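You operate a simulated robot arm through the tools that you are given. There is no shell and no other tool. Be economical: measure what you need, move in short steps, check, and stop when the job is done.

Carry out the task below with a simulated robot arm. There is one attempt and no reset: what you move stays moved.

TASK
Push the cloth drawer shut.

It is judged by the outcome, as a careful person would: the job done as asked, and still so three seconds after it is handed in. It fails if anything else is knocked over, pushed out of place, dropped, spilled or broken.

THE ROBOT
A 7-joint arm with a two-finger parallel gripper, fixed in place. Base frame: the origin is at the foot of the arm, x ahead of it, y to its left, z up. Lengths are in mm, angles in rad, forces in N, time in s.
With the tool pointing down near the work surface it reaches from about 280 to 680 mm from the base axis. Its first joint turns from -1.152 to 1.152 rad. Payload 1.57 kg.
Tool frame: the origin (TCP) lies between the finger pads and is the grasp point; the fingertips stand 30 mm ahead of it; z points along the fingers, y is the line along which they close. The gripper opens to 110 mm. The fingers are 24 mm wide and 12 mm thick; the gripper's body (48 by 112 mm) begins 78 mm behind the TCP.
Orientation is that of the tool frame in the base frame, as [roll, pitch, yaw] about the fixed x, y, z axes, in that order (R = Rz(yaw) Ry(pitch) Rx(roll)). With the fingers straight down and closing along the base's y, the tool's x points along the base's -x, its y along +y and its z along -z.

THE INTERFACE
- The arm moves only by the tool move_arm. Its argument "motion" is a list of rows, each a list of 6 numbers: the shift along the base's x, y, z in mm, then the turn, a rotation vector about the base's x, y, z in rad. In form: [[tx, ty, tz, rx, ry, rz], ...]. A call has 1 to 20 rows; each row is the pose to reach, as a shift and turn from the pose commanded when the call began. "fingers" is the gripper command, from -1 (shut) to 1 (fully open), values between in proportion, set as the call begins (left out, the last holds). A row lasts 0.2 s, in which the tool goes at most 50 mm and 0.15 rad; a call with a longer step from one row to the next is refused whole, and so is a gripper value outside its range. A pose out of reach is approached as far as the arm can. The call stops where the force on the tool passes 40 N (or 10 N more than at its start, if that is more) or the arm is blocked; 0.2 s more then pass. The fingers move at their own pace (about 108 mm/s each) and stop on an object; they squeeze with about 23 N. The grip force told is the motor's: it shows also when the fingers shut on nothing. Time passes only in rows, and 0.2 s behind the last, so rows that repeat a pose let the fingers close. It gives the time, the measured TCP pose, the force on the tool (base axes), the opening and the grip force at its end, in the units of the frame above (readings bear some noise), and new pictures: "pictures" is both (left out), scene, wrist or none.
- Cameras (640 x 400 px; columns grow to the right, rows downward): "scene" is fixed at [158.2, -405.7, 1394.9]; the picture's right is [0.66, -0.76, 0.00], its down [-0.55, -0.48, -0.69] and it looks along [0.52, 0.45, -0.73] (base axes); focal length 371 px, centre (320, 200). "wrist" rides on the gripper at [-36, 0, -80] in the tool frame; the picture's right is [0.00, -1.00, 0.00], its down [0.97, 0.00, -0.24] and it looks along [0.24, 0.00, 0.97] (tool axes); focal length 218 px, centre (320, 200).
- probe_pixels(camera, pixels): for up to 12 pixels [column, row] of the newest picture of that camera ("zoom" is the newest enlarged one), the place [x, y, z] in the base frame of the surface seen there, good to about 3 mm, but the place of the scene camera against the robot may be out by one fixed shift of up to 25 mm in any direction. No time passes.
- close_up(camera, box): a new picture of the part [left, top, right, bottom] of that camera's present view, enlarged. No time passes.
- job_done(): hands the job in; it is judged then, once.

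Work in short steps. Measure before you move; look again where a grasp or a placing could have gone wrong, and mend it. You have 60 turns and 120 pictures in all, the two below and enlarged ones among them. Open the gripper and draw the arm clear of the work before you hand the job in, unless the task says otherwise; then end with one line.

The tools are called after "Emit:" as name(argument=value, ...) on one line, values as JSON. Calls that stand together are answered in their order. move_arm: Moves the arm, as the interface text tells. Its arguments: {"type":"object","properties":{"motion":{"type":"array"},"fingers":{"type":"number"},"pictures":{"type":"string","enum":["both","scene","wrist","none"]}},"required":["motion"]} The other tools are called the same way: probe_pixels (camera, pixels) gives the place of the surface under pixels of a picture; close_up (camera, box) takes an enlarged picture of a part of a camera's view; job_done () hands the job in.

At the start:

```text
time: 0.0
position: [311.4, -128.8, 1047.2]
ee_rot: [-3.142, 0.0, 3.14]
force: [0.2, 0.8, -0.3]
grip_width: 110.1
grip_force: 0.0
```

scene: 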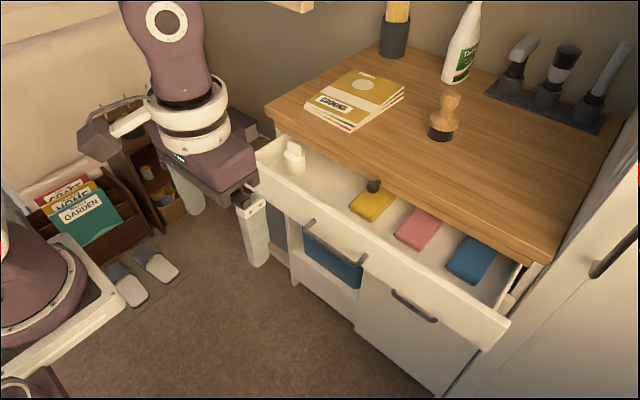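
wrist: 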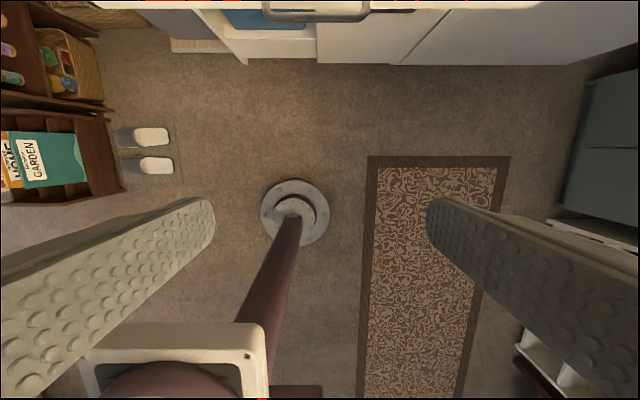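

The drawer is open toward the arm; inside are cloths, a dark knob-like thing on the yellow cloth and a white bottle at the left that may stand too tall. I measure these.

Emit:
close_up(camera="scene", box=[240, 110, 540, 350])

Emit:
probe_pixels(camera="scene", pixels=[[293, 145], [293, 168], [374, 184], [372, 202], [262, 160], [380, 245], [500, 325], [335, 243], [370, 150], [410, 180], [540, 255], [350, 200]])

```text
1.67 times, centred on (390, 230) of scene
```

zoom: 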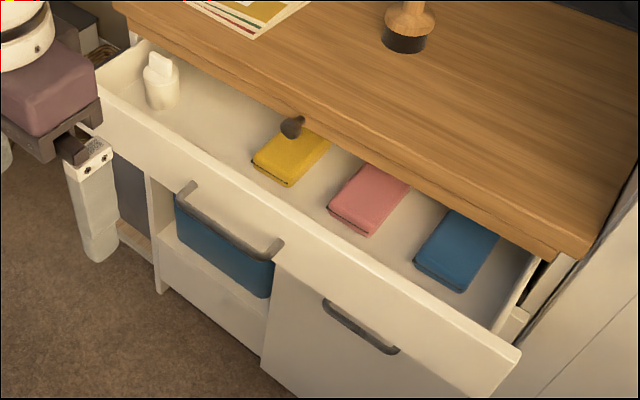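

```text
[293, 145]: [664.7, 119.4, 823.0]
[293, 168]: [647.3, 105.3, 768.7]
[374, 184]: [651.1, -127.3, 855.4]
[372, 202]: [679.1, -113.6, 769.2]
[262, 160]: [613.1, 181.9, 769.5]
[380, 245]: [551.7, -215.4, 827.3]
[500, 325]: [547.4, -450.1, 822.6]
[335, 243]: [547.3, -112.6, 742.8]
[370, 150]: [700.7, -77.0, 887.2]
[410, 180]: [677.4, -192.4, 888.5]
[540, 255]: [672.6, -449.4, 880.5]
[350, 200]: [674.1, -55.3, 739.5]
```

A dark object near (372,185) reads z≈855, which could be sticking up above the drawer front (≈828). I look closer.

Emit:
close_up(camera="scene", box=[330, 160, 420, 216])

Emit:
close_up(camera="scene", box=[240, 120, 360, 195])

```text
7.11 times, centred on (375, 188) of scene
```

zoom: 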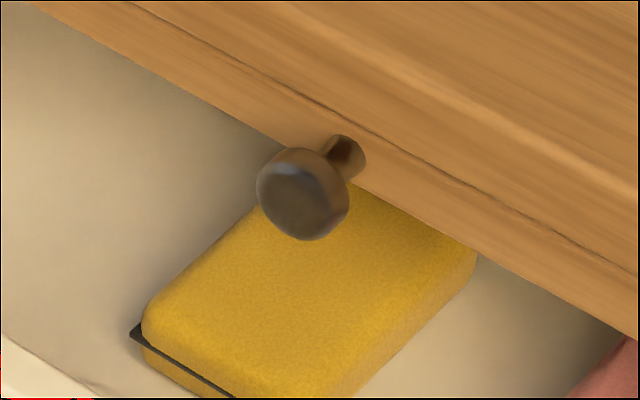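

```text
5.33 times, centred on (300, 158) of scene
```

zoom: 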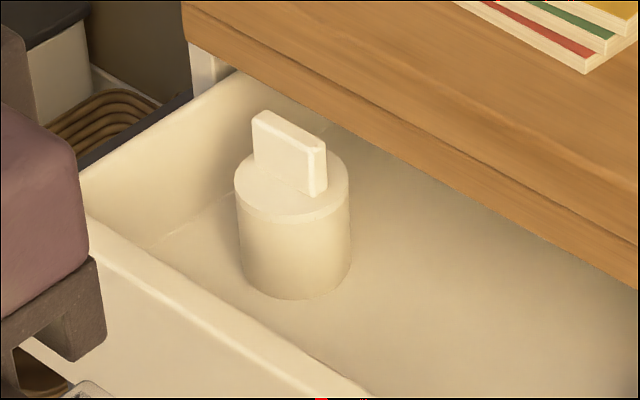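

The dark knob is on the counter's front edge; the white canister with a wing stands in the drawer. I measure canister height versus the counter's underside.

Emit:
probe_pixels(camera="zoom", pixels=[[262, 122], [315, 148], [300, 170], [265, 205], [335, 175], [295, 250], [295, 292], [440, 170], [400, 140], [150, 270], [420, 250], [110, 190]])

Emit:
probe_pixels(camera="scene", pixels=[[371, 186], [376, 181], [379, 182], [350, 165], [349, 168], [345, 168], [310, 224], [362, 261], [300, 240], [440, 310], [264, 145], [512, 322]])

```text
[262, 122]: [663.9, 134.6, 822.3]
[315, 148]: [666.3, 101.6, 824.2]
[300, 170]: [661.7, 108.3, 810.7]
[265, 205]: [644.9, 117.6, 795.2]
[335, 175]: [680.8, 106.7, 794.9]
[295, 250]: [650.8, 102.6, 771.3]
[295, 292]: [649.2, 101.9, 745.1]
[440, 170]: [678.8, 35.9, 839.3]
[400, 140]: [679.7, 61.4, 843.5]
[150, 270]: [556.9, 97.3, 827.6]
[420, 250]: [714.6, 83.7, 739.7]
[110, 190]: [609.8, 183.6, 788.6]
```

```text
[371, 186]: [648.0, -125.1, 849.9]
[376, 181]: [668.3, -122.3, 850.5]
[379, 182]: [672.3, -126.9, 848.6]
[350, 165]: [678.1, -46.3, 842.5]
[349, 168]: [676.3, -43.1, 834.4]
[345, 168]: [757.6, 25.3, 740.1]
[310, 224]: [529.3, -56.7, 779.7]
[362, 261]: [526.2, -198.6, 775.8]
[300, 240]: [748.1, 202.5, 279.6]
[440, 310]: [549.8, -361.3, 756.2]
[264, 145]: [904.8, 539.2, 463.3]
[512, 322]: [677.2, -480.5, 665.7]
```

I check the wing's top and counter underside more exactly, plus the lower door face to learn the shut position.

Emit:
close_up(camera="scene", box=[276, 132, 324, 162])

Emit:
probe_pixels(camera="scene", pixels=[[400, 340], [375, 320], [318, 300], [300, 280], [440, 250], [330, 157], [325, 154], [334, 159], [535, 262], [531, 262], [527, 264], [520, 266]])

```text
13.33 times, centred on (300, 147) of scene
```

zoom: 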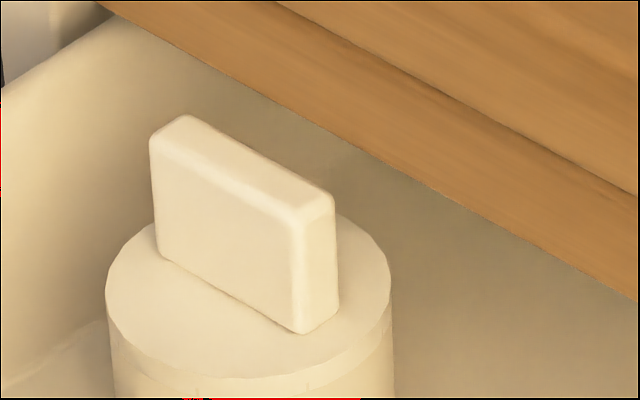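

```text
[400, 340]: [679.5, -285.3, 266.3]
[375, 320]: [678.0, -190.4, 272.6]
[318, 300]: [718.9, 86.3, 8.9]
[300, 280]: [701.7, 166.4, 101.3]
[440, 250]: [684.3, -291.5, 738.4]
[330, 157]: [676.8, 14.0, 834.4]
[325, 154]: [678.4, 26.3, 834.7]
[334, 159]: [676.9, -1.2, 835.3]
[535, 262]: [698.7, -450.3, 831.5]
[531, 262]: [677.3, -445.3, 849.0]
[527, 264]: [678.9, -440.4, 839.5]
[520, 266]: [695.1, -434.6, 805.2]
```

Emit:
probe_pixels(camera="zoom", pixels=[[190, 125], [220, 145], [260, 165], [290, 185], [315, 198], [250, 180], [175, 130], [300, 100], [400, 160], [390, 165], [300, 115], [270, 97]])

```text
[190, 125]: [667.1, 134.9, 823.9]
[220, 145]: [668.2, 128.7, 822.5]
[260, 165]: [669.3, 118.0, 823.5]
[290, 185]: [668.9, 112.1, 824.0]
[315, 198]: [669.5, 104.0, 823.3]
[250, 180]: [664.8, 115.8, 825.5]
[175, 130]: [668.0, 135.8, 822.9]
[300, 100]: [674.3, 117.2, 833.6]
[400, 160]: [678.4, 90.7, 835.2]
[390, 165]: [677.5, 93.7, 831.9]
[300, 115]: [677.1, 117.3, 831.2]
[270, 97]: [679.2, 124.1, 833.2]
```

The wing top (≈824) clears the counter underside (≈832) by about 7 mm, and the drawer face (x≈549) has to travel to ≈679. I close the fingers and tilt the tool forward in front of the drawer face, right of the handle (y≈-235), away from the knob.

Emit:
move_arm(motion=[[10, -13, -20, 0, -0.14, 0], [20, -26, -40, 0, -0.28, 0], [30, -39, -60, 0, -0.42, 0], [40, -52, -85, 0, -0.56, 0], [50, -65, -110, 0, -0.7, 0], [60, -78, -140, 0, -0.84, 0], [70, -90, -170, 0, -0.98, 0], [80, -100, -200, 0, -1.1, 0], [90, -106, -230, 0, -1.2, 0], [100, -106, -250, 0, -1.2, 0], [100, -106, -250, 0, -1.2, 0]], fingers=-1)

```text
time: 2.4
position: [412.9, -236.1, 796.9]
ee_rot: [3.141, 1.201, -3.141]
force: [0.9, 0.2, 0.3]
grip_width: 0.0
grip_force: 21.2
out of reach, approached as far as the arm can: row 4, 9
```

scene: 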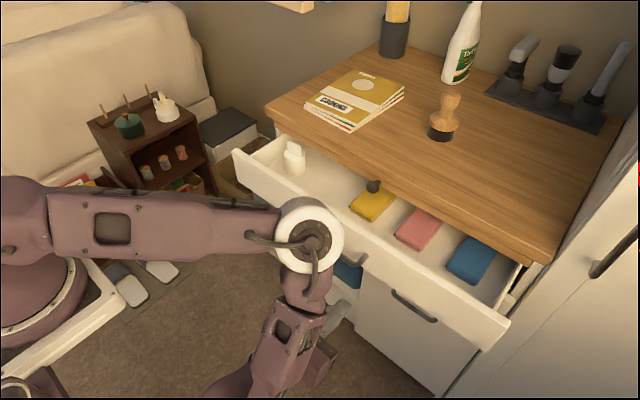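
wrist: 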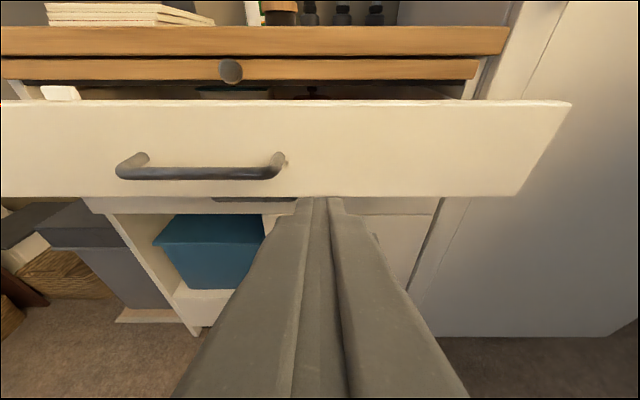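

From here the gap under the counter is visible, with something in it around (230,92) and (305,90). I enlarge it.

Emit:
close_up(camera="wrist", box=[20, 50, 180, 150])

Emit:
close_up(camera="wrist", box=[180, 50, 340, 150])

Emit:
probe_pixels(camera="wrist", pixels=[[60, 92], [60, 82], [230, 70], [230, 92], [305, 92], [400, 90], [300, 130], [340, 185], [280, 165], [60, 70], [420, 150], [400, 210]])

```text
4.00 times, centred on (100, 100) of wrist
```

zoom: 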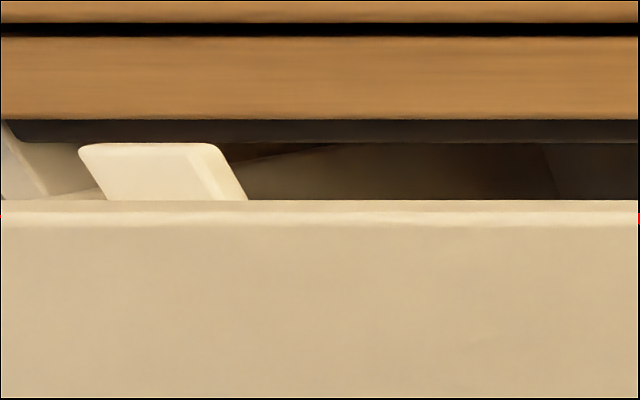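

```text
4.00 times, centred on (260, 100) of wrist
```

zoom: 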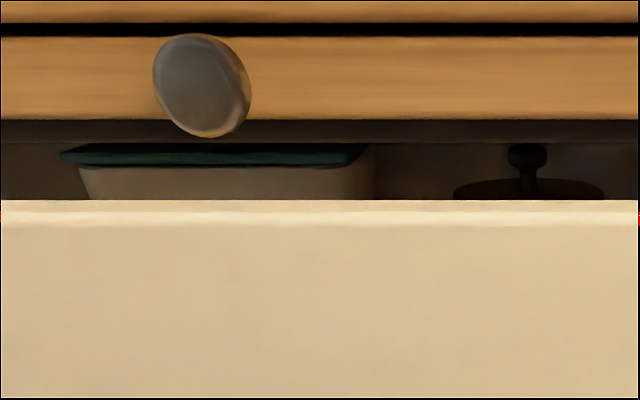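

```text
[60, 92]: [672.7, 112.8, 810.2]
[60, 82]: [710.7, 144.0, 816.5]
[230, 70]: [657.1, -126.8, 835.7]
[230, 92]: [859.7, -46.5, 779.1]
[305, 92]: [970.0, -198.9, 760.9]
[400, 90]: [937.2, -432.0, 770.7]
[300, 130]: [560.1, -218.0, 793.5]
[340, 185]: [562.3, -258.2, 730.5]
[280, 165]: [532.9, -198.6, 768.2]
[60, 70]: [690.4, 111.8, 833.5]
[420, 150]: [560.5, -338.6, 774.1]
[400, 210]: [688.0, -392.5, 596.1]
```

A dark strip just behind and below the counter front may be a lower rail that the wing would strike. I probe its top and bottom and the wing top in the same frame.

Emit:
close_up(camera="wrist", box=[20, 60, 100, 110])

Emit:
probe_pixels(camera="zoom", pixels=[[160, 148], [160, 152], [200, 170], [140, 190], [300, 161], [300, 175], [300, 190], [300, 200], [300, 204], [160, 170], [160, 190], [300, 220]])

```text
8.00 times, centred on (60, 85) of wrist
```

zoom: 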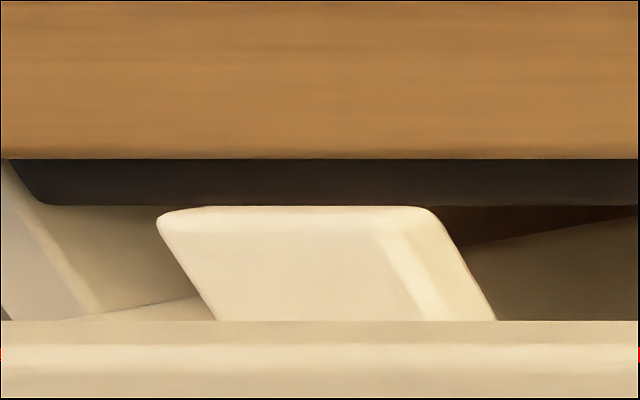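

```text
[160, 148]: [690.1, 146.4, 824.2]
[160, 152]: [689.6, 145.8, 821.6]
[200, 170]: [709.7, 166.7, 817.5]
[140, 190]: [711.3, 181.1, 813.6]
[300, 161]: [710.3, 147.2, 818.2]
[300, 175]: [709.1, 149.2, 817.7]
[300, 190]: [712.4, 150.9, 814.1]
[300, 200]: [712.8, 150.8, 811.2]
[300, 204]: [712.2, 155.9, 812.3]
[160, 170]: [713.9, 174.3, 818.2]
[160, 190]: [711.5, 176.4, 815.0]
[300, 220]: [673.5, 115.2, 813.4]
```

The rail's lower edge (z≈812 at x≈711) looks level with or slightly below the wing's top (≈815), so the canister might strike it. I bring the wrist camera in front of it for a better measurement before pushing.

Emit:
move_arm(motion=[[0, 44, 0, 0, 0, 0], [0, 88, 0, 0, 0, 0], [0, 132, 0, 0, 0, 0], [0, 176, 0, 0, 0, 0], [0, 220, 0, 0, 0, 0], [0, 264, 0, 0, 0, 0], [0, 308, 0, 0, 0, 0], [0, 351, 0, 0, 0, 0], [35, 351, -10, 0, 0, 0], [70, 351, -20, 0, 0, 0], [95, 351, -27, 0, 0, 0], [95, 351, -27, 0, 0, 0]])

Emit:
close_up(camera="wrist", box=[260, 40, 380, 115])

```text
time: 5.0
position: [500.8, -41.0, 815.4]
ee_rot: [3.104, 1.194, 3.123]
force: [0.1, -0.1, 0.6]
grip_width: 0.1
grip_force: 20.8
out of reach, approached as far as the arm can: row 1, 2, 3, 4, 5, 6, 7, 8, 9, 10, 11, 12
```

scene: 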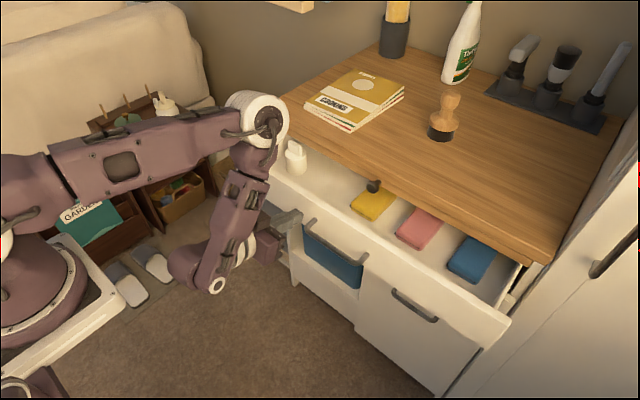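
wrist: 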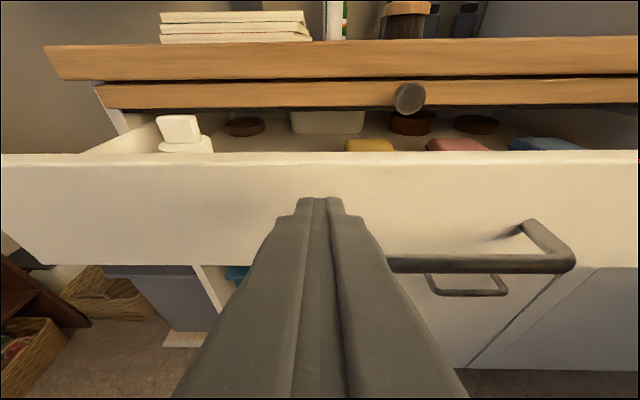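

```text
5.33 times, centred on (320, 78) of wrist
```

zoom: 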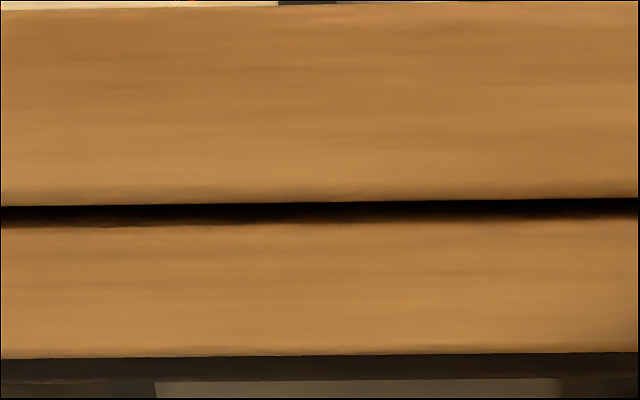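

The arm stopped at y≈-41 (joint limits), but the view is good. I probe the wing top and rail from here.

Emit:
close_up(camera="wrist", box=[90, 75, 250, 175])

Emit:
probe_pixels(camera="zoom", pixels=[[340, 163], [300, 175], [390, 175], [340, 240], [330, 130], [330, 143], [330, 148], [450, 140], [450, 130], [560, 190], [340, 320], [620, 120]])

```text
4.00 times, centred on (170, 125) of wrist
```

zoom: 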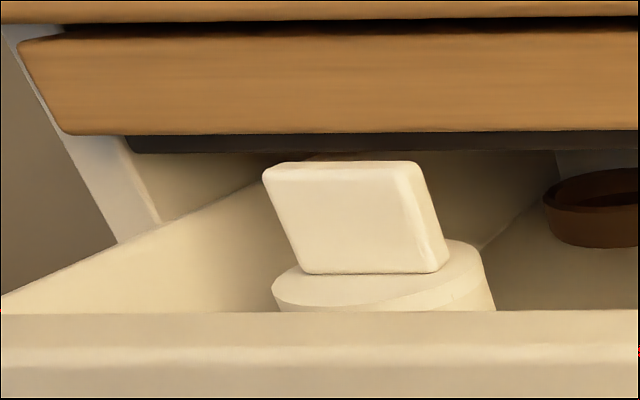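

```text
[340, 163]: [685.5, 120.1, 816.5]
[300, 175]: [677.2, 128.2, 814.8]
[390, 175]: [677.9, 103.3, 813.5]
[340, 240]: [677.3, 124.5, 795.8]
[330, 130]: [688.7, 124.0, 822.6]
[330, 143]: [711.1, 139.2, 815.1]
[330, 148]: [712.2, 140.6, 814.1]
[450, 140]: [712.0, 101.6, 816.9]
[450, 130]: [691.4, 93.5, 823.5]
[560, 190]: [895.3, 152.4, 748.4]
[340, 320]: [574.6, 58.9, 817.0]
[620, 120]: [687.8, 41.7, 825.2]
```

The wing's top (≈816) is about 4 mm higher than the rail's lower edge (≈812), so the canister would be struck and has to be moved first. I'll lift it out by its wing and stand it on a free spot on the counter, so I now draw the arm back and up and look at the counter.

Emit:
move_arm(motion=[[-20, -40, 20, 0, 0.1, 0], [-40, -70, 50, 0, 0.2, 0], [-50, -100, 80, 0, 0.3, 0], [-60, -130, 110, 0, 0.4, 0], [-60, -150, 140, 0, 0.5, 0], [-60, -150, 170, 0, 0.6, 0], [-60, -150, 170, 0, 0.6, 0]], fingers=0.2)

Emit:
probe_pixels(camera="scene", pixels=[[380, 140], [400, 150], [400, 130], [420, 110], [405, 90], [350, 130], [310, 115], [290, 108], [272, 106], [370, 160], [440, 140], [460, 160]])

```text
time: 6.6
position: [442.6, -192.9, 978.8]
ee_rot: [3.142, 0.599, 3.141]
force: [0.0, 0.2, 0.0]
grip_width: 66.2
grip_force: 0.1
```

scene: 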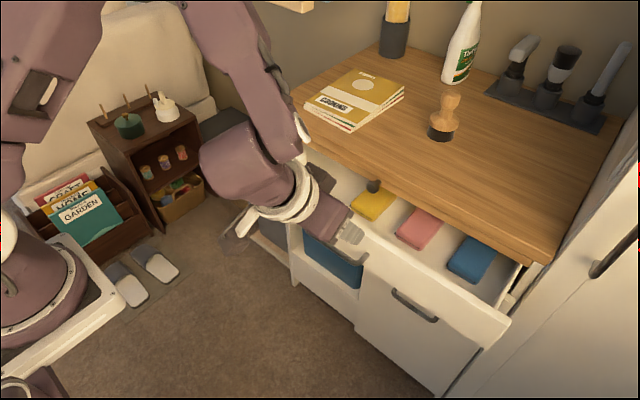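
wrist: 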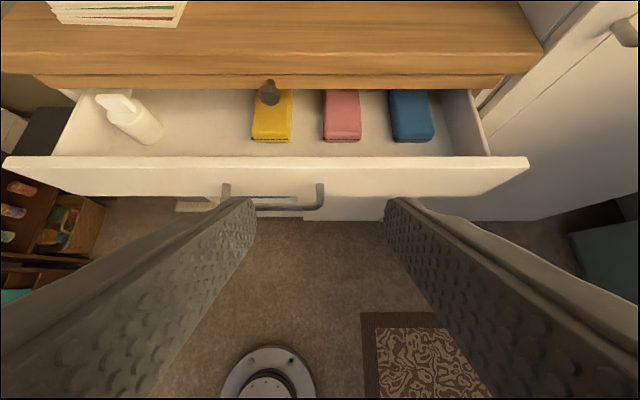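

```text
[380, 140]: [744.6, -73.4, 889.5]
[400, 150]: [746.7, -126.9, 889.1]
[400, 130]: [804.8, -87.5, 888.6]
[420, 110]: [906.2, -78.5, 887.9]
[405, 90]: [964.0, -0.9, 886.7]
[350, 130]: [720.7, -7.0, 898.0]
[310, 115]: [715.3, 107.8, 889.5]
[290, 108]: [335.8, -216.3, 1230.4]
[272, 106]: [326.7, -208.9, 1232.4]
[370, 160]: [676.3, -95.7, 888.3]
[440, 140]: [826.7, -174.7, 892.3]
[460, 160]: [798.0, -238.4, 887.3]
```

I'm at tilt 0.6 with a good view of the canister at (130,115). I enlarge it and probe its dimensions in the robot's frame.

Emit:
close_up(camera="wrist", box=[80, 75, 192, 145])

Emit:
probe_pixels(camera="wrist", pixels=[[112, 98], [103, 100], [128, 103], [120, 108], [125, 118], [148, 125], [135, 132], [150, 140], [90, 78], [90, 84], [200, 60], [200, 76]])

```text
5.71 times, centred on (136, 110) of wrist
```

zoom: 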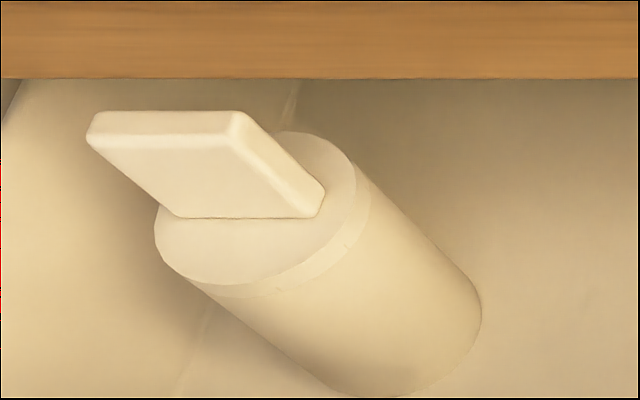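

```text
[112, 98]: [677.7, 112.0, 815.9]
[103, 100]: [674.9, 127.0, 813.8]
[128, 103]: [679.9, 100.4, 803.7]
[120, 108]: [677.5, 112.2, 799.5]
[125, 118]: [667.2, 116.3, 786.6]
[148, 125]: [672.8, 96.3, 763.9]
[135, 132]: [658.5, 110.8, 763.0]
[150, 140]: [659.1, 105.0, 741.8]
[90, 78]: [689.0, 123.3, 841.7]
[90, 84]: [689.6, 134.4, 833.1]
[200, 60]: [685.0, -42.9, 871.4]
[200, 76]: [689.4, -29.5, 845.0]
```

Wing spans y≈99–134, x≈675–687, z≈787–816. I move to a pre-grasp pose above and in front of it, keeping the tilt.

Emit:
move_arm(motion=[[20, 40, 0, 0, 0, 0], [40, 80, 0, 0, 0, 0], [60, 120, 0, 0, 0, 0], [80, 160, 0, 0, 0, 0], [100, 200, 0, 0, 0, 0], [120, 240, 0, 0, 0, 0], [140, 280, -5, 0, 0, 0], [160, 310, -30, 0, 0, 0], [175, 310, -60, 0, 0, 0], [180, 310, -85, 0, 0, 0], [180, 310, -85, 0, 0, 0]])

```text
time: 9.0
position: [623.5, 117.8, 892.5]
ee_rot: [3.141, 0.6, 3.141]
force: [-1.0, 0.2, -0.6]
grip_width: 65.8
grip_force: 0.0
```

scene: 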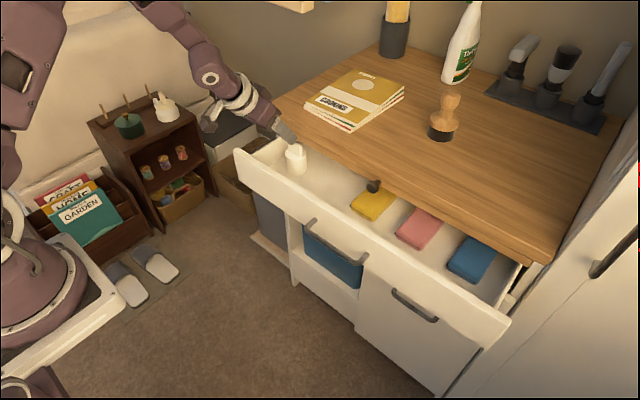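
wrist: 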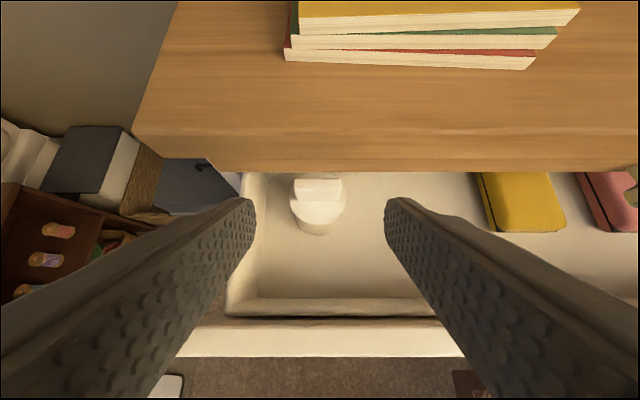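

Centred on the wing (319,190). I advance along the tool axis so the fingertips straddle it.

Emit:
move_arm(motion=[[10, 0, -16, 0, 0, 0], [20, 0, -32, 0, 0, 0], [30, 0, -47, 0, 0, 0], [40, 0, -62, 0, 0, 0], [45, 0, -69, 0, 0, 0], [45, 0, -69, 0, 0, 0]])

Emit:
close_up(camera="scene", box=[240, 100, 360, 175])

```text
time: 10.4
position: [668.5, 117.1, 824.2]
ee_rot: [-3.141, 0.601, 3.141]
force: [0.2, -0.6, 0.4]
grip_width: 66.3
grip_force: 0.1
```

scene: 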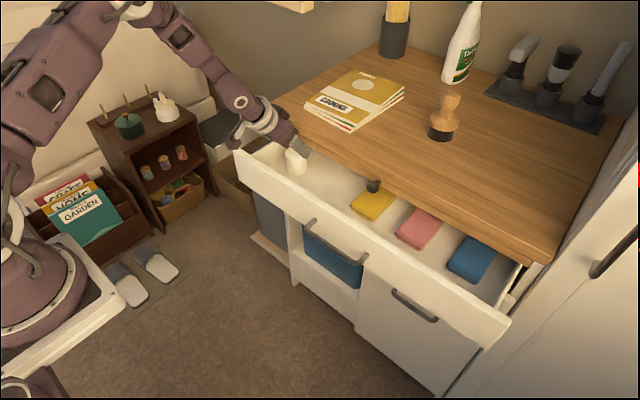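
wrist: 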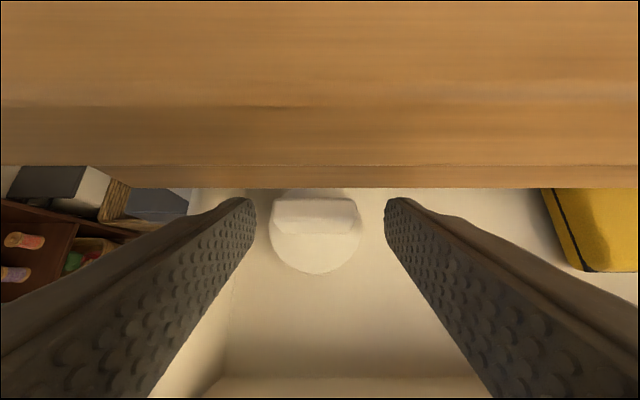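

```text
5.33 times, centred on (300, 138) of scene
```

zoom: 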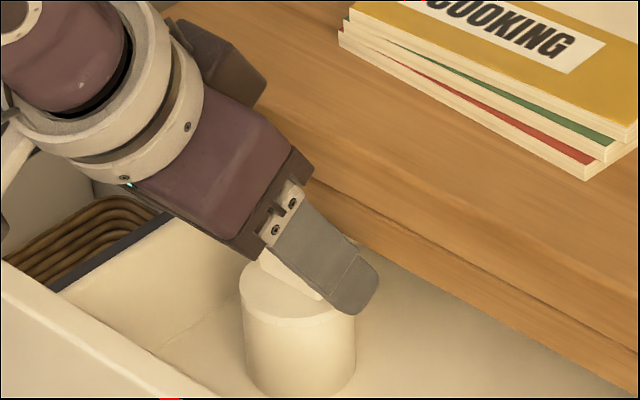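

The fingertips straddle the wing. I close the grip and hold.

Emit:
move_arm(motion=[[0, 0, 0, 0, 0, 0], [0, 0, 0, 0, 0, 0], [0, 0, 0, 0, 0, 0]], fingers=-1, pictures="wrist")

```text
time: 11.2
position: [667.2, 116.4, 824.7]
ee_rot: [-3.141, 0.6, 3.141]
force: [0.7, 0.7, -0.5]
grip_width: 39.3
grip_force: 23.4
```

wrist: 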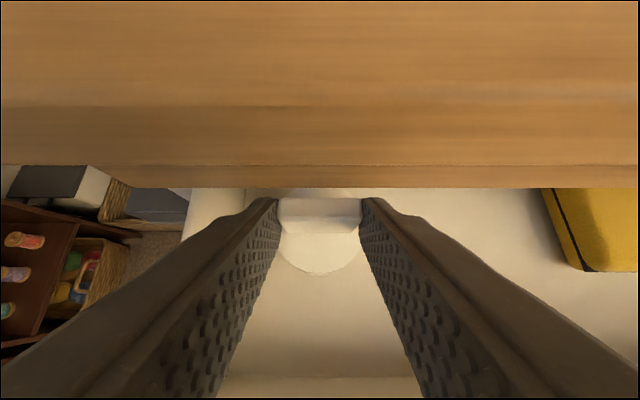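

Gripped at 39 mm. I lift a few mm, draw back from the counter edge, then raise a little to check the hold.

Emit:
move_arm(motion=[[-2, 0, 4, 0, 0, 0], [-12, 0, 6, 0, 0, 0], [-25, 0, 8, 0, 0, 0], [-40, 0, 12, 0, 0, 0], [-48, 0, 25, 0, 0, 0], [-50, 0, 40, 0, 0, 0], [-50, 0, 40, 0, 0, 0]])

Emit:
close_up(camera="scene", box=[230, 90, 370, 178])

```text
time: 12.8
position: [616.0, 116.3, 864.2]
ee_rot: [3.141, 0.603, -3.142]
force: [0.2, -0.3, -1.0]
grip_width: 39.1
grip_force: 23.0
```

scene: 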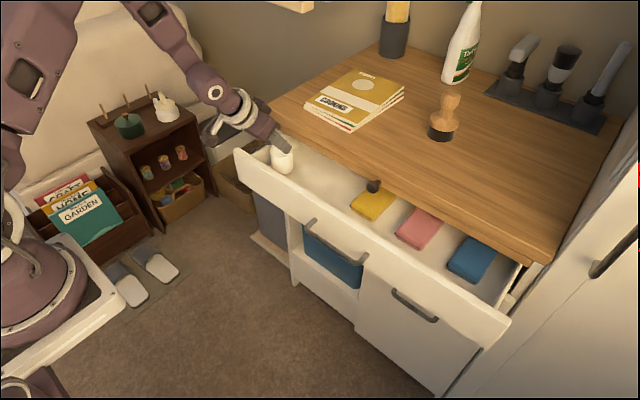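
wrist: 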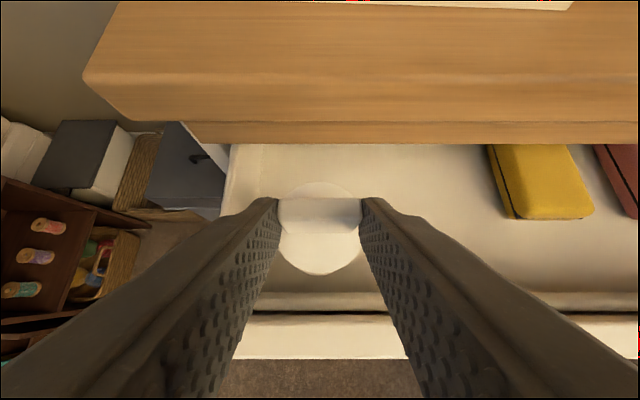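

```text
4.55 times, centred on (300, 134) of scene
```

zoom: 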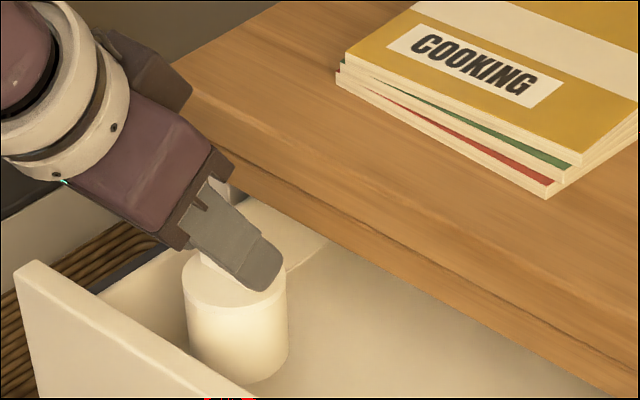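

The canister is held upright. I raise it over the counter height, carry it to y≈-85 in front of the free area, and check there.

Emit:
move_arm(motion=[[0, 0, 40, 0, 0, 0], [0, 0, 80, 0, 0, 0], [0, 0, 120, 0, 0, 0], [0, 0, 145, 0, 0, 0], [0, -40, 145, 0, 0, 0], [0, -80, 145, 0, 0, 0], [0, -120, 145, 0, 0, 0], [0, -160, 145, 0, 0, 0], [0, -201, 145, 0, 0, 0], [0, -201, 145, 0, 0, 0]])

Emit:
probe_pixels(camera="wrist", pixels=[[320, 60], [320, 100], [320, 120], [450, 60], [200, 60], [450, 100], [320, 20]])

```text
time: 15.0
position: [618.0, -85.6, 1008.8]
ee_rot: [3.141, 0.601, 3.141]
force: [0.8, 0.6, -1.4]
grip_width: 39.2
grip_force: 23.0
```

scene: 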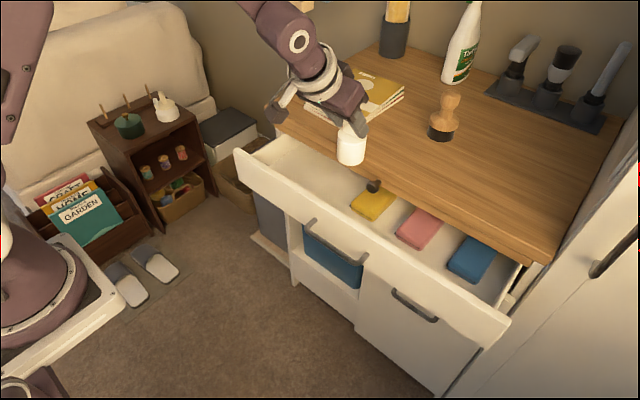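
wrist: 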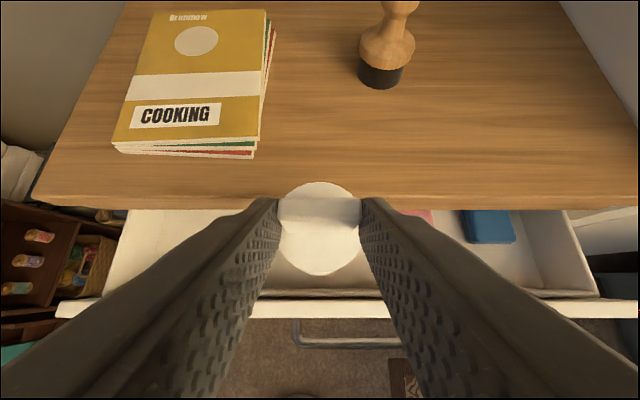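

```text
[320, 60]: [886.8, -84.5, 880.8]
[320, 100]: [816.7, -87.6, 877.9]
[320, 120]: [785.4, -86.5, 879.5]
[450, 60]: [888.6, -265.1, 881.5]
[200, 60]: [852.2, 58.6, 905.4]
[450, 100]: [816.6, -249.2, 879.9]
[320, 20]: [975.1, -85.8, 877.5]
```

Counter is at z≈879.5 with free space ahead between the magazines and stamp. I carry it forward over the counter and lower to about 8 mm above.

Emit:
move_arm(motion=[[30, -5, 0, 0, 0, 0], [60, -10, 0, 0, 0, 0], [85, -15, 0, 0, 0, 0], [104, -15, 0, 0, 0, 0], [104, -15, -12, 0, 0, 0], [104, -15, -25, 0, 0, 0], [104, -15, -25, 0, 0, 0]])

Emit:
close_up(camera="scene", box=[300, 70, 460, 170])

```text
time: 16.6
position: [722.6, -97.8, 984.1]
ee_rot: [3.14, 0.599, 3.141]
force: [0.2, -0.8, -0.1]
grip_width: 39.1
grip_force: 23.1
```

scene: 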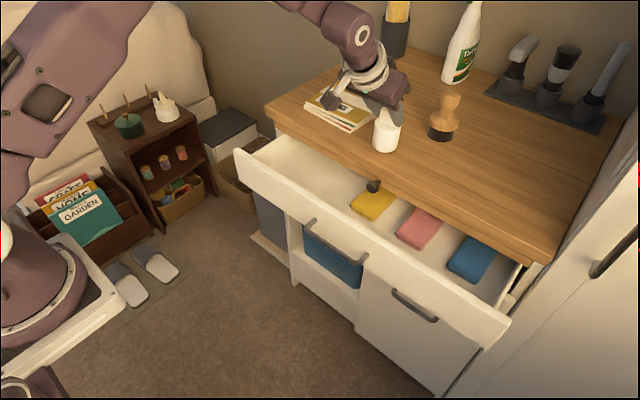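
wrist: 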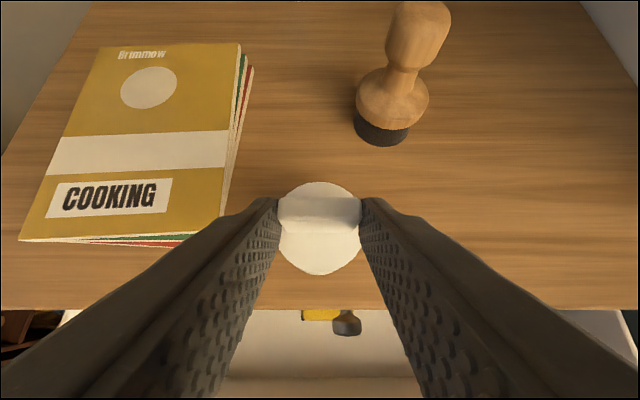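

```text
4.00 times, centred on (380, 120) of scene
```

zoom: 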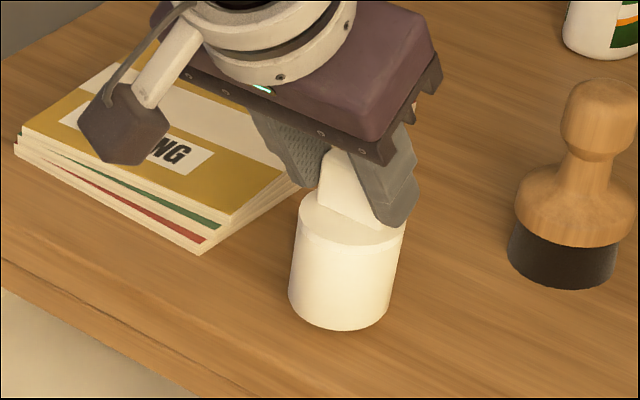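

Well over the counter. I lower in small steps until a force shows.

Emit:
move_arm(motion=[[0, 0, -3, 0, 0, 0], [0, 0, -6, 0, 0, 0], [0, 0, -8, 0, 0, 0], [0, 0, -8, 0, 0, 0]], pictures="none")

Emit:
close_up(camera="scene", box=[350, 100, 420, 160])

```text
time: 17.6
position: [721.5, -98.4, 976.7]
ee_rot: [3.141, 0.6, 3.141]
force: [0.5, -0.2, -0.5]
grip_width: 39.0
grip_force: 23.0
```

```text
6.67 times, centred on (385, 130) of scene
```

zoom: 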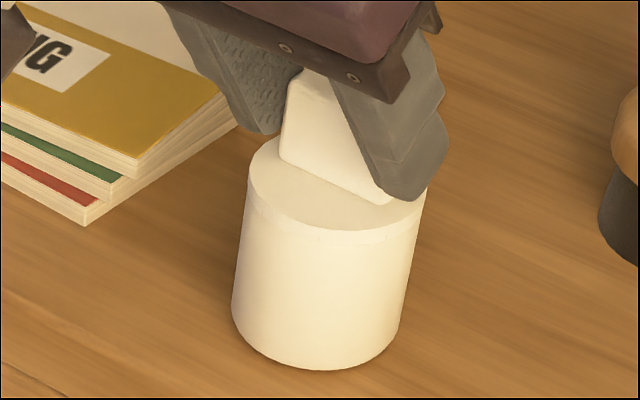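

Emit:
move_arm(motion=[[0, 0, -1.5, 0, 0, 0], [0, 0, -3, 0, 0, 0], [0, 0, -3, 0, 0, 0]], pictures="none")

```text
time: 18.4
position: [722.2, -99.4, 973.1]
ee_rot: [3.14, 0.601, -3.141]
force: [0.5, 0.1, 2.3]
grip_width: 39.0
grip_force: 22.8
```

Force just begins to show (2.3 N). One more millimetre to confirm contact.

Emit:
move_arm(motion=[[0, 0, -1, 0, 0, 0], [0, 0, -1, 0, 0, 0]], pictures="none")

```text
time: 19.0
position: [722.8, -99.1, 973.7]
ee_rot: [-3.141, 0.601, -3.141]
force: [-2.5, 0.9, 12.7]
grip_width: 39.1
grip_force: 23.0
```

Contact is clear (12.7 N up), so the canister is standing. I ease up 1 mm and open the fingers.

Emit:
move_arm(motion=[[0, 0, 1, 0, 0, 0], [0, 0, 1, 0, 0, 0]], pictures="none")

Emit:
move_arm(motion=[[0, 0, 0, 0, 0, 0], [0, 0, 0, 0, 0, 0], [0, 0, 0, 0, 0, 0]], fingers=0.1)

```text
time: 19.6
position: [721.5, -98.2, 973.9]
ee_rot: [-3.14, 0.6, -3.139]
force: [2.9, 0.0, 6.3]
grip_width: 39.3
grip_force: 22.8
```

```text
time: 20.4
position: [721.9, -98.5, 973.2]
ee_rot: [-3.141, 0.6, 3.141]
force: [0.2, -0.1, 0.2]
grip_width: 60.6
grip_force: 0.0
```

scene: 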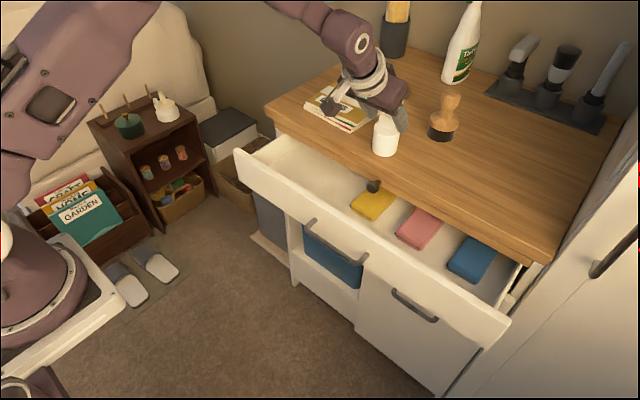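
wrist: 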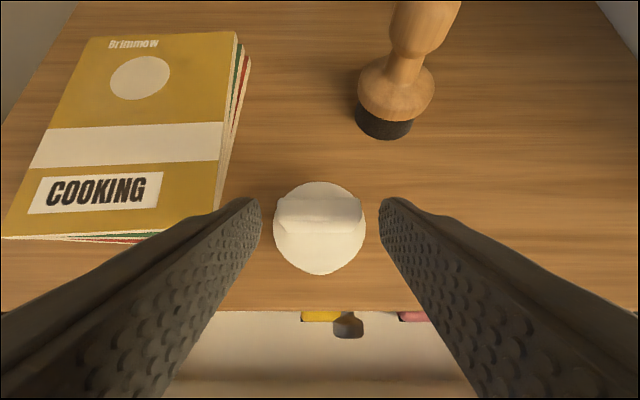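

It stands free. I withdraw along the tool axis, then back off from the counter.

Emit:
move_arm(motion=[[-8, 0, 12, 0, 0, 0], [-20, 0, 30, 0, 0, 0], [-40, 0, 58, 0, 0, 0], [-65, 0, 85, 0, 0, 0], [-105, -20, 90, 0, 0, 0], [-145, -40, 90, 0, 0, 0], [-185, -60, 80, 0, 0, 0], [-225, -80, 70, 0, 0, 0], [-265, -100, 60, 0, 0, 0], [-290, -130, 40, 0, 0, 0], [-290, -130, 40, 0, 0, 0]])

Emit:
close_up(camera="scene", box=[320, 70, 560, 220])

```text
time: 22.8
position: [430.4, -229.0, 1013.1]
ee_rot: [3.14, 0.599, 3.14]
force: [-0.9, 1.3, -1.3]
grip_width: 60.2
grip_force: 0.1
```

scene: 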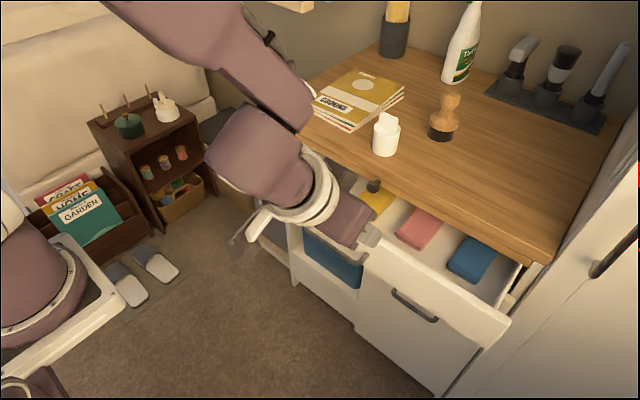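
wrist: 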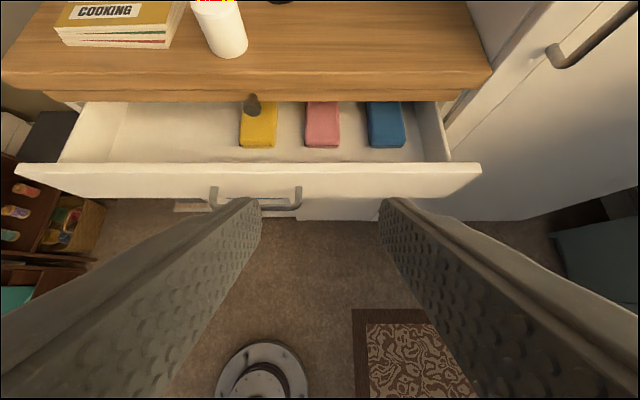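

```text
2.67 times, centred on (440, 145) of scene
```

zoom: 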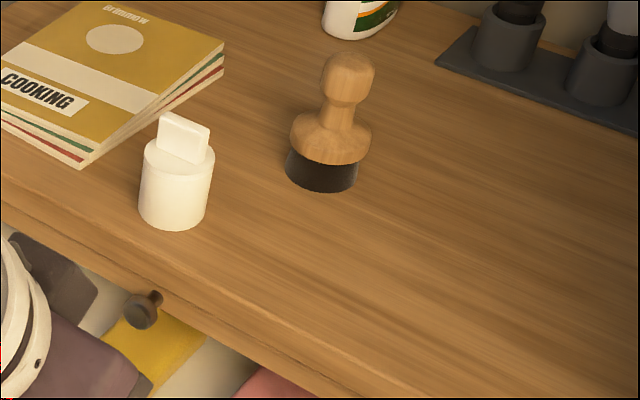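

The canister stands upright. Now I close the fingers, tilt to 1.2 and come down in front of the drawer face right of the handle.

Emit:
move_arm(motion=[[-10, -2, -30, 0, -0.12, 0], [-15, -4, -65, 0, -0.24, 0], [-15, -6, -100, 0, -0.36, 0], [-10, -8, -140, 0, -0.48, 0], [0, -8, -180, 0, -0.6, 0], [20, -8, -222, 0, -0.6, 0], [50, -8, -222, 0, -0.6, 0], [75, -8, -222, 0, -0.6, 0], [75, -8, -222, 0, -0.6, 0]], fingers=-1)

```text
time: 24.8
position: [507.5, -236.2, 790.6]
ee_rot: [3.14, 1.2, 3.141]
force: [0.2, 0.4, -0.3]
grip_width: 0.0
grip_force: 20.7
```

scene: 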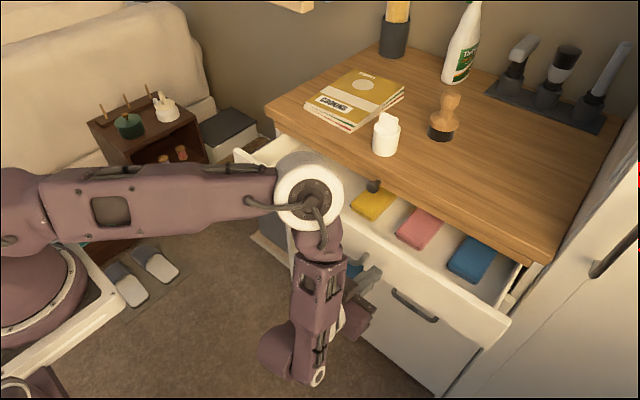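
wrist: 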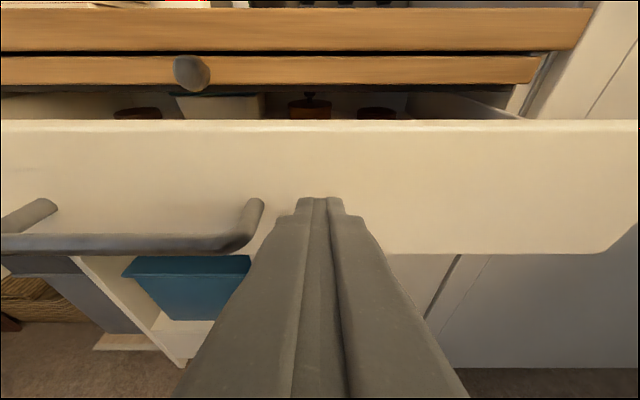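

The tip is about 20 mm from the face, clear of the handle end (col 260). I push slowly, watching force and the elbow.

Emit:
move_arm(motion=[[8, 0, 0, 0, 0, 0], [16, 0, 0, 0, 0, 0], [24, 0, 0, 0, 0, 0], [32, 0, 0, 0, 0, 0], [40, 0, 0, 0, 0, 0], [48, 0, 0, 0, 0, 0]])

```text
time: 26.2
position: [554.3, -237.5, 791.9]
ee_rot: [3.141, 1.201, 3.141]
force: [-0.4, -0.5, 0.0]
grip_width: 0.1
grip_force: 21.6
```

scene: 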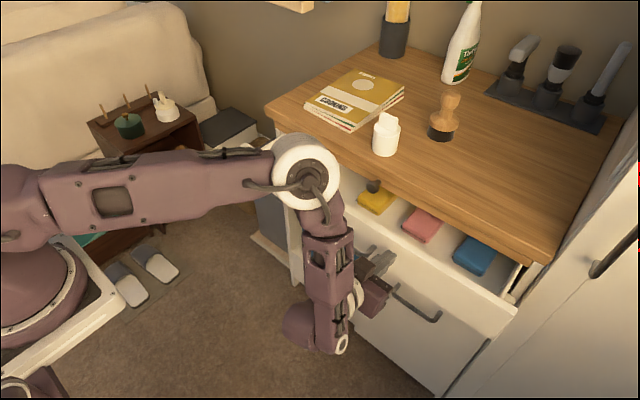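
wrist: 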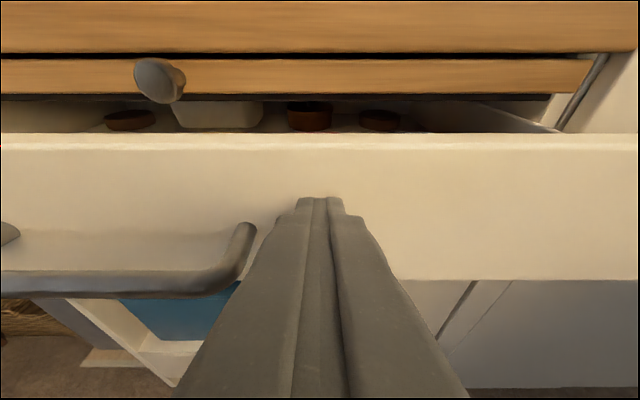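

The drawer is sliding with almost no force. I check the elbow's clearance to the counter before going on.

Emit:
probe_pixels(camera="scene", pixels=[[310, 172], [335, 170], [325, 205], [330, 260], [338, 185], [380, 262]])

Emit:
move_arm(motion=[[8, 0, 0, 0, 0, 0], [16, 0, 0, 0, 0, 0], [24, 0, 0, 0, 0, 0], [32, 0, 0, 0, 0, 0]])

```text
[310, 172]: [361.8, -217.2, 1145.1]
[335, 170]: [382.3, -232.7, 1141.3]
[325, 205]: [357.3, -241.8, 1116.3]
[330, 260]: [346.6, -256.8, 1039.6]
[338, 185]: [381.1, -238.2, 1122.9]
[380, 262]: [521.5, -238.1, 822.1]
```

```text
time: 27.2
position: [588.0, -236.3, 790.6]
ee_rot: [3.141, 1.199, 3.14]
force: [-0.7, 0.2, 0.3]
grip_width: 0.1
grip_force: 21.3
```

scene: 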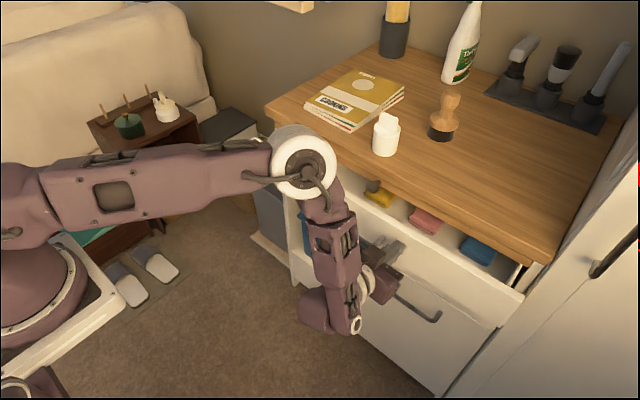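
wrist: 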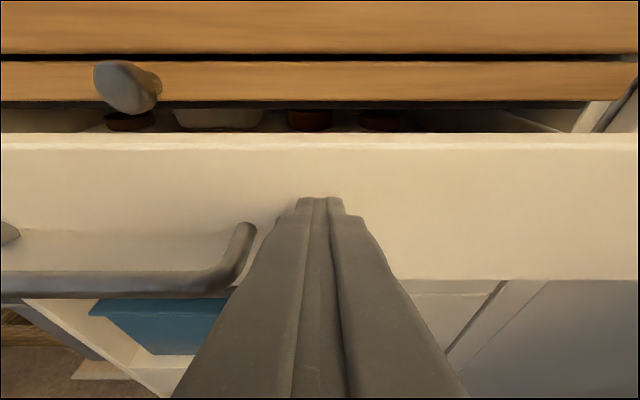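

Elbow is far from everything. I keep pushing slowly.

Emit:
move_arm(motion=[[8, 0, 0, 0, 0, 0], [16, 0, 0, 0, 0, 0], [24, 0, 0, 0, 0, 0], [32, 0, 0, 0, 0, 0], [40, 0, 0, 0, 0, 0], [48, 0, 0, 0, 0, 0], [54, 0, 0, 0, 0, 0]])

```text
time: 28.8
position: [640.7, -237.7, 791.4]
ee_rot: [-3.141, 1.201, -3.141]
force: [1.0, -0.1, -0.1]
grip_width: 0.2
grip_force: 21.6
```

scene: 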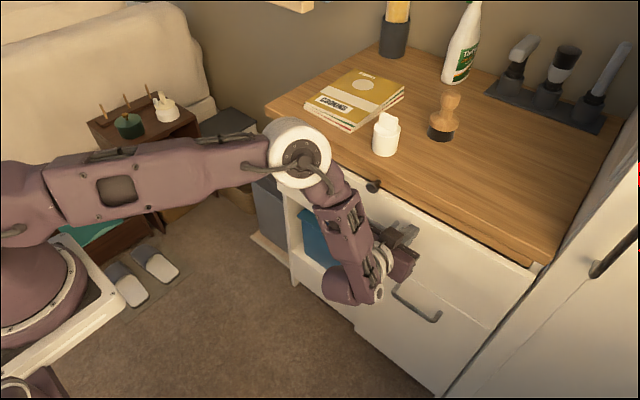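
wrist: 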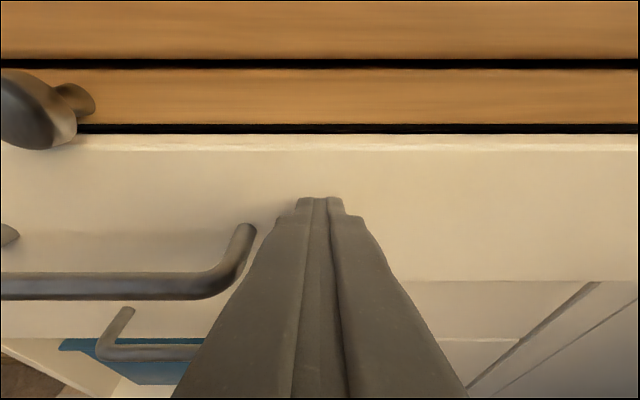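

The front is nearly home. I push on in 4 mm steps until the stop shows in the force.

Emit:
move_arm(motion=[[4, 0, 0, 0, 0, 0], [8, 0, 0, 0, 0, 0], [12, 0, 0, 0, 0, 0], [16, 0, 0, 0, 0, 0], [20, 0, 0, 0, 0, 0]])

```text
time: 30.1
position: [658.7, -236.8, 790.1]
ee_rot: [3.139, 1.193, 3.139]
force: [-13.7, 1.0, 5.2]
grip_width: 0.1
grip_force: 21.2
stopped in row 5: the force on the tool passed its limit (the readings are from after the stop); the commanded pose is now the measured one
```

scene: 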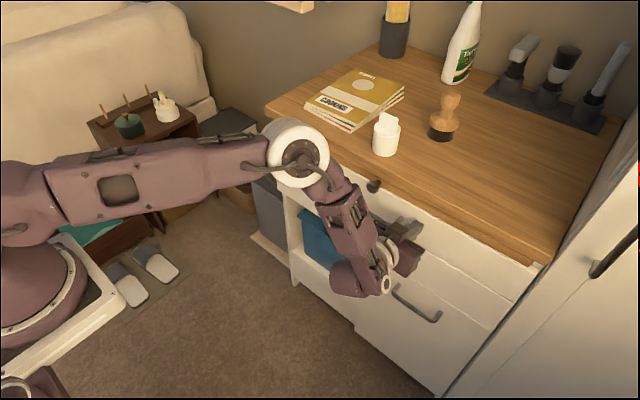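
wrist: 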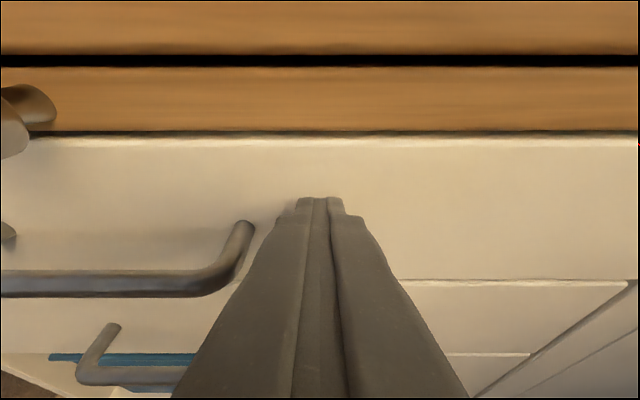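

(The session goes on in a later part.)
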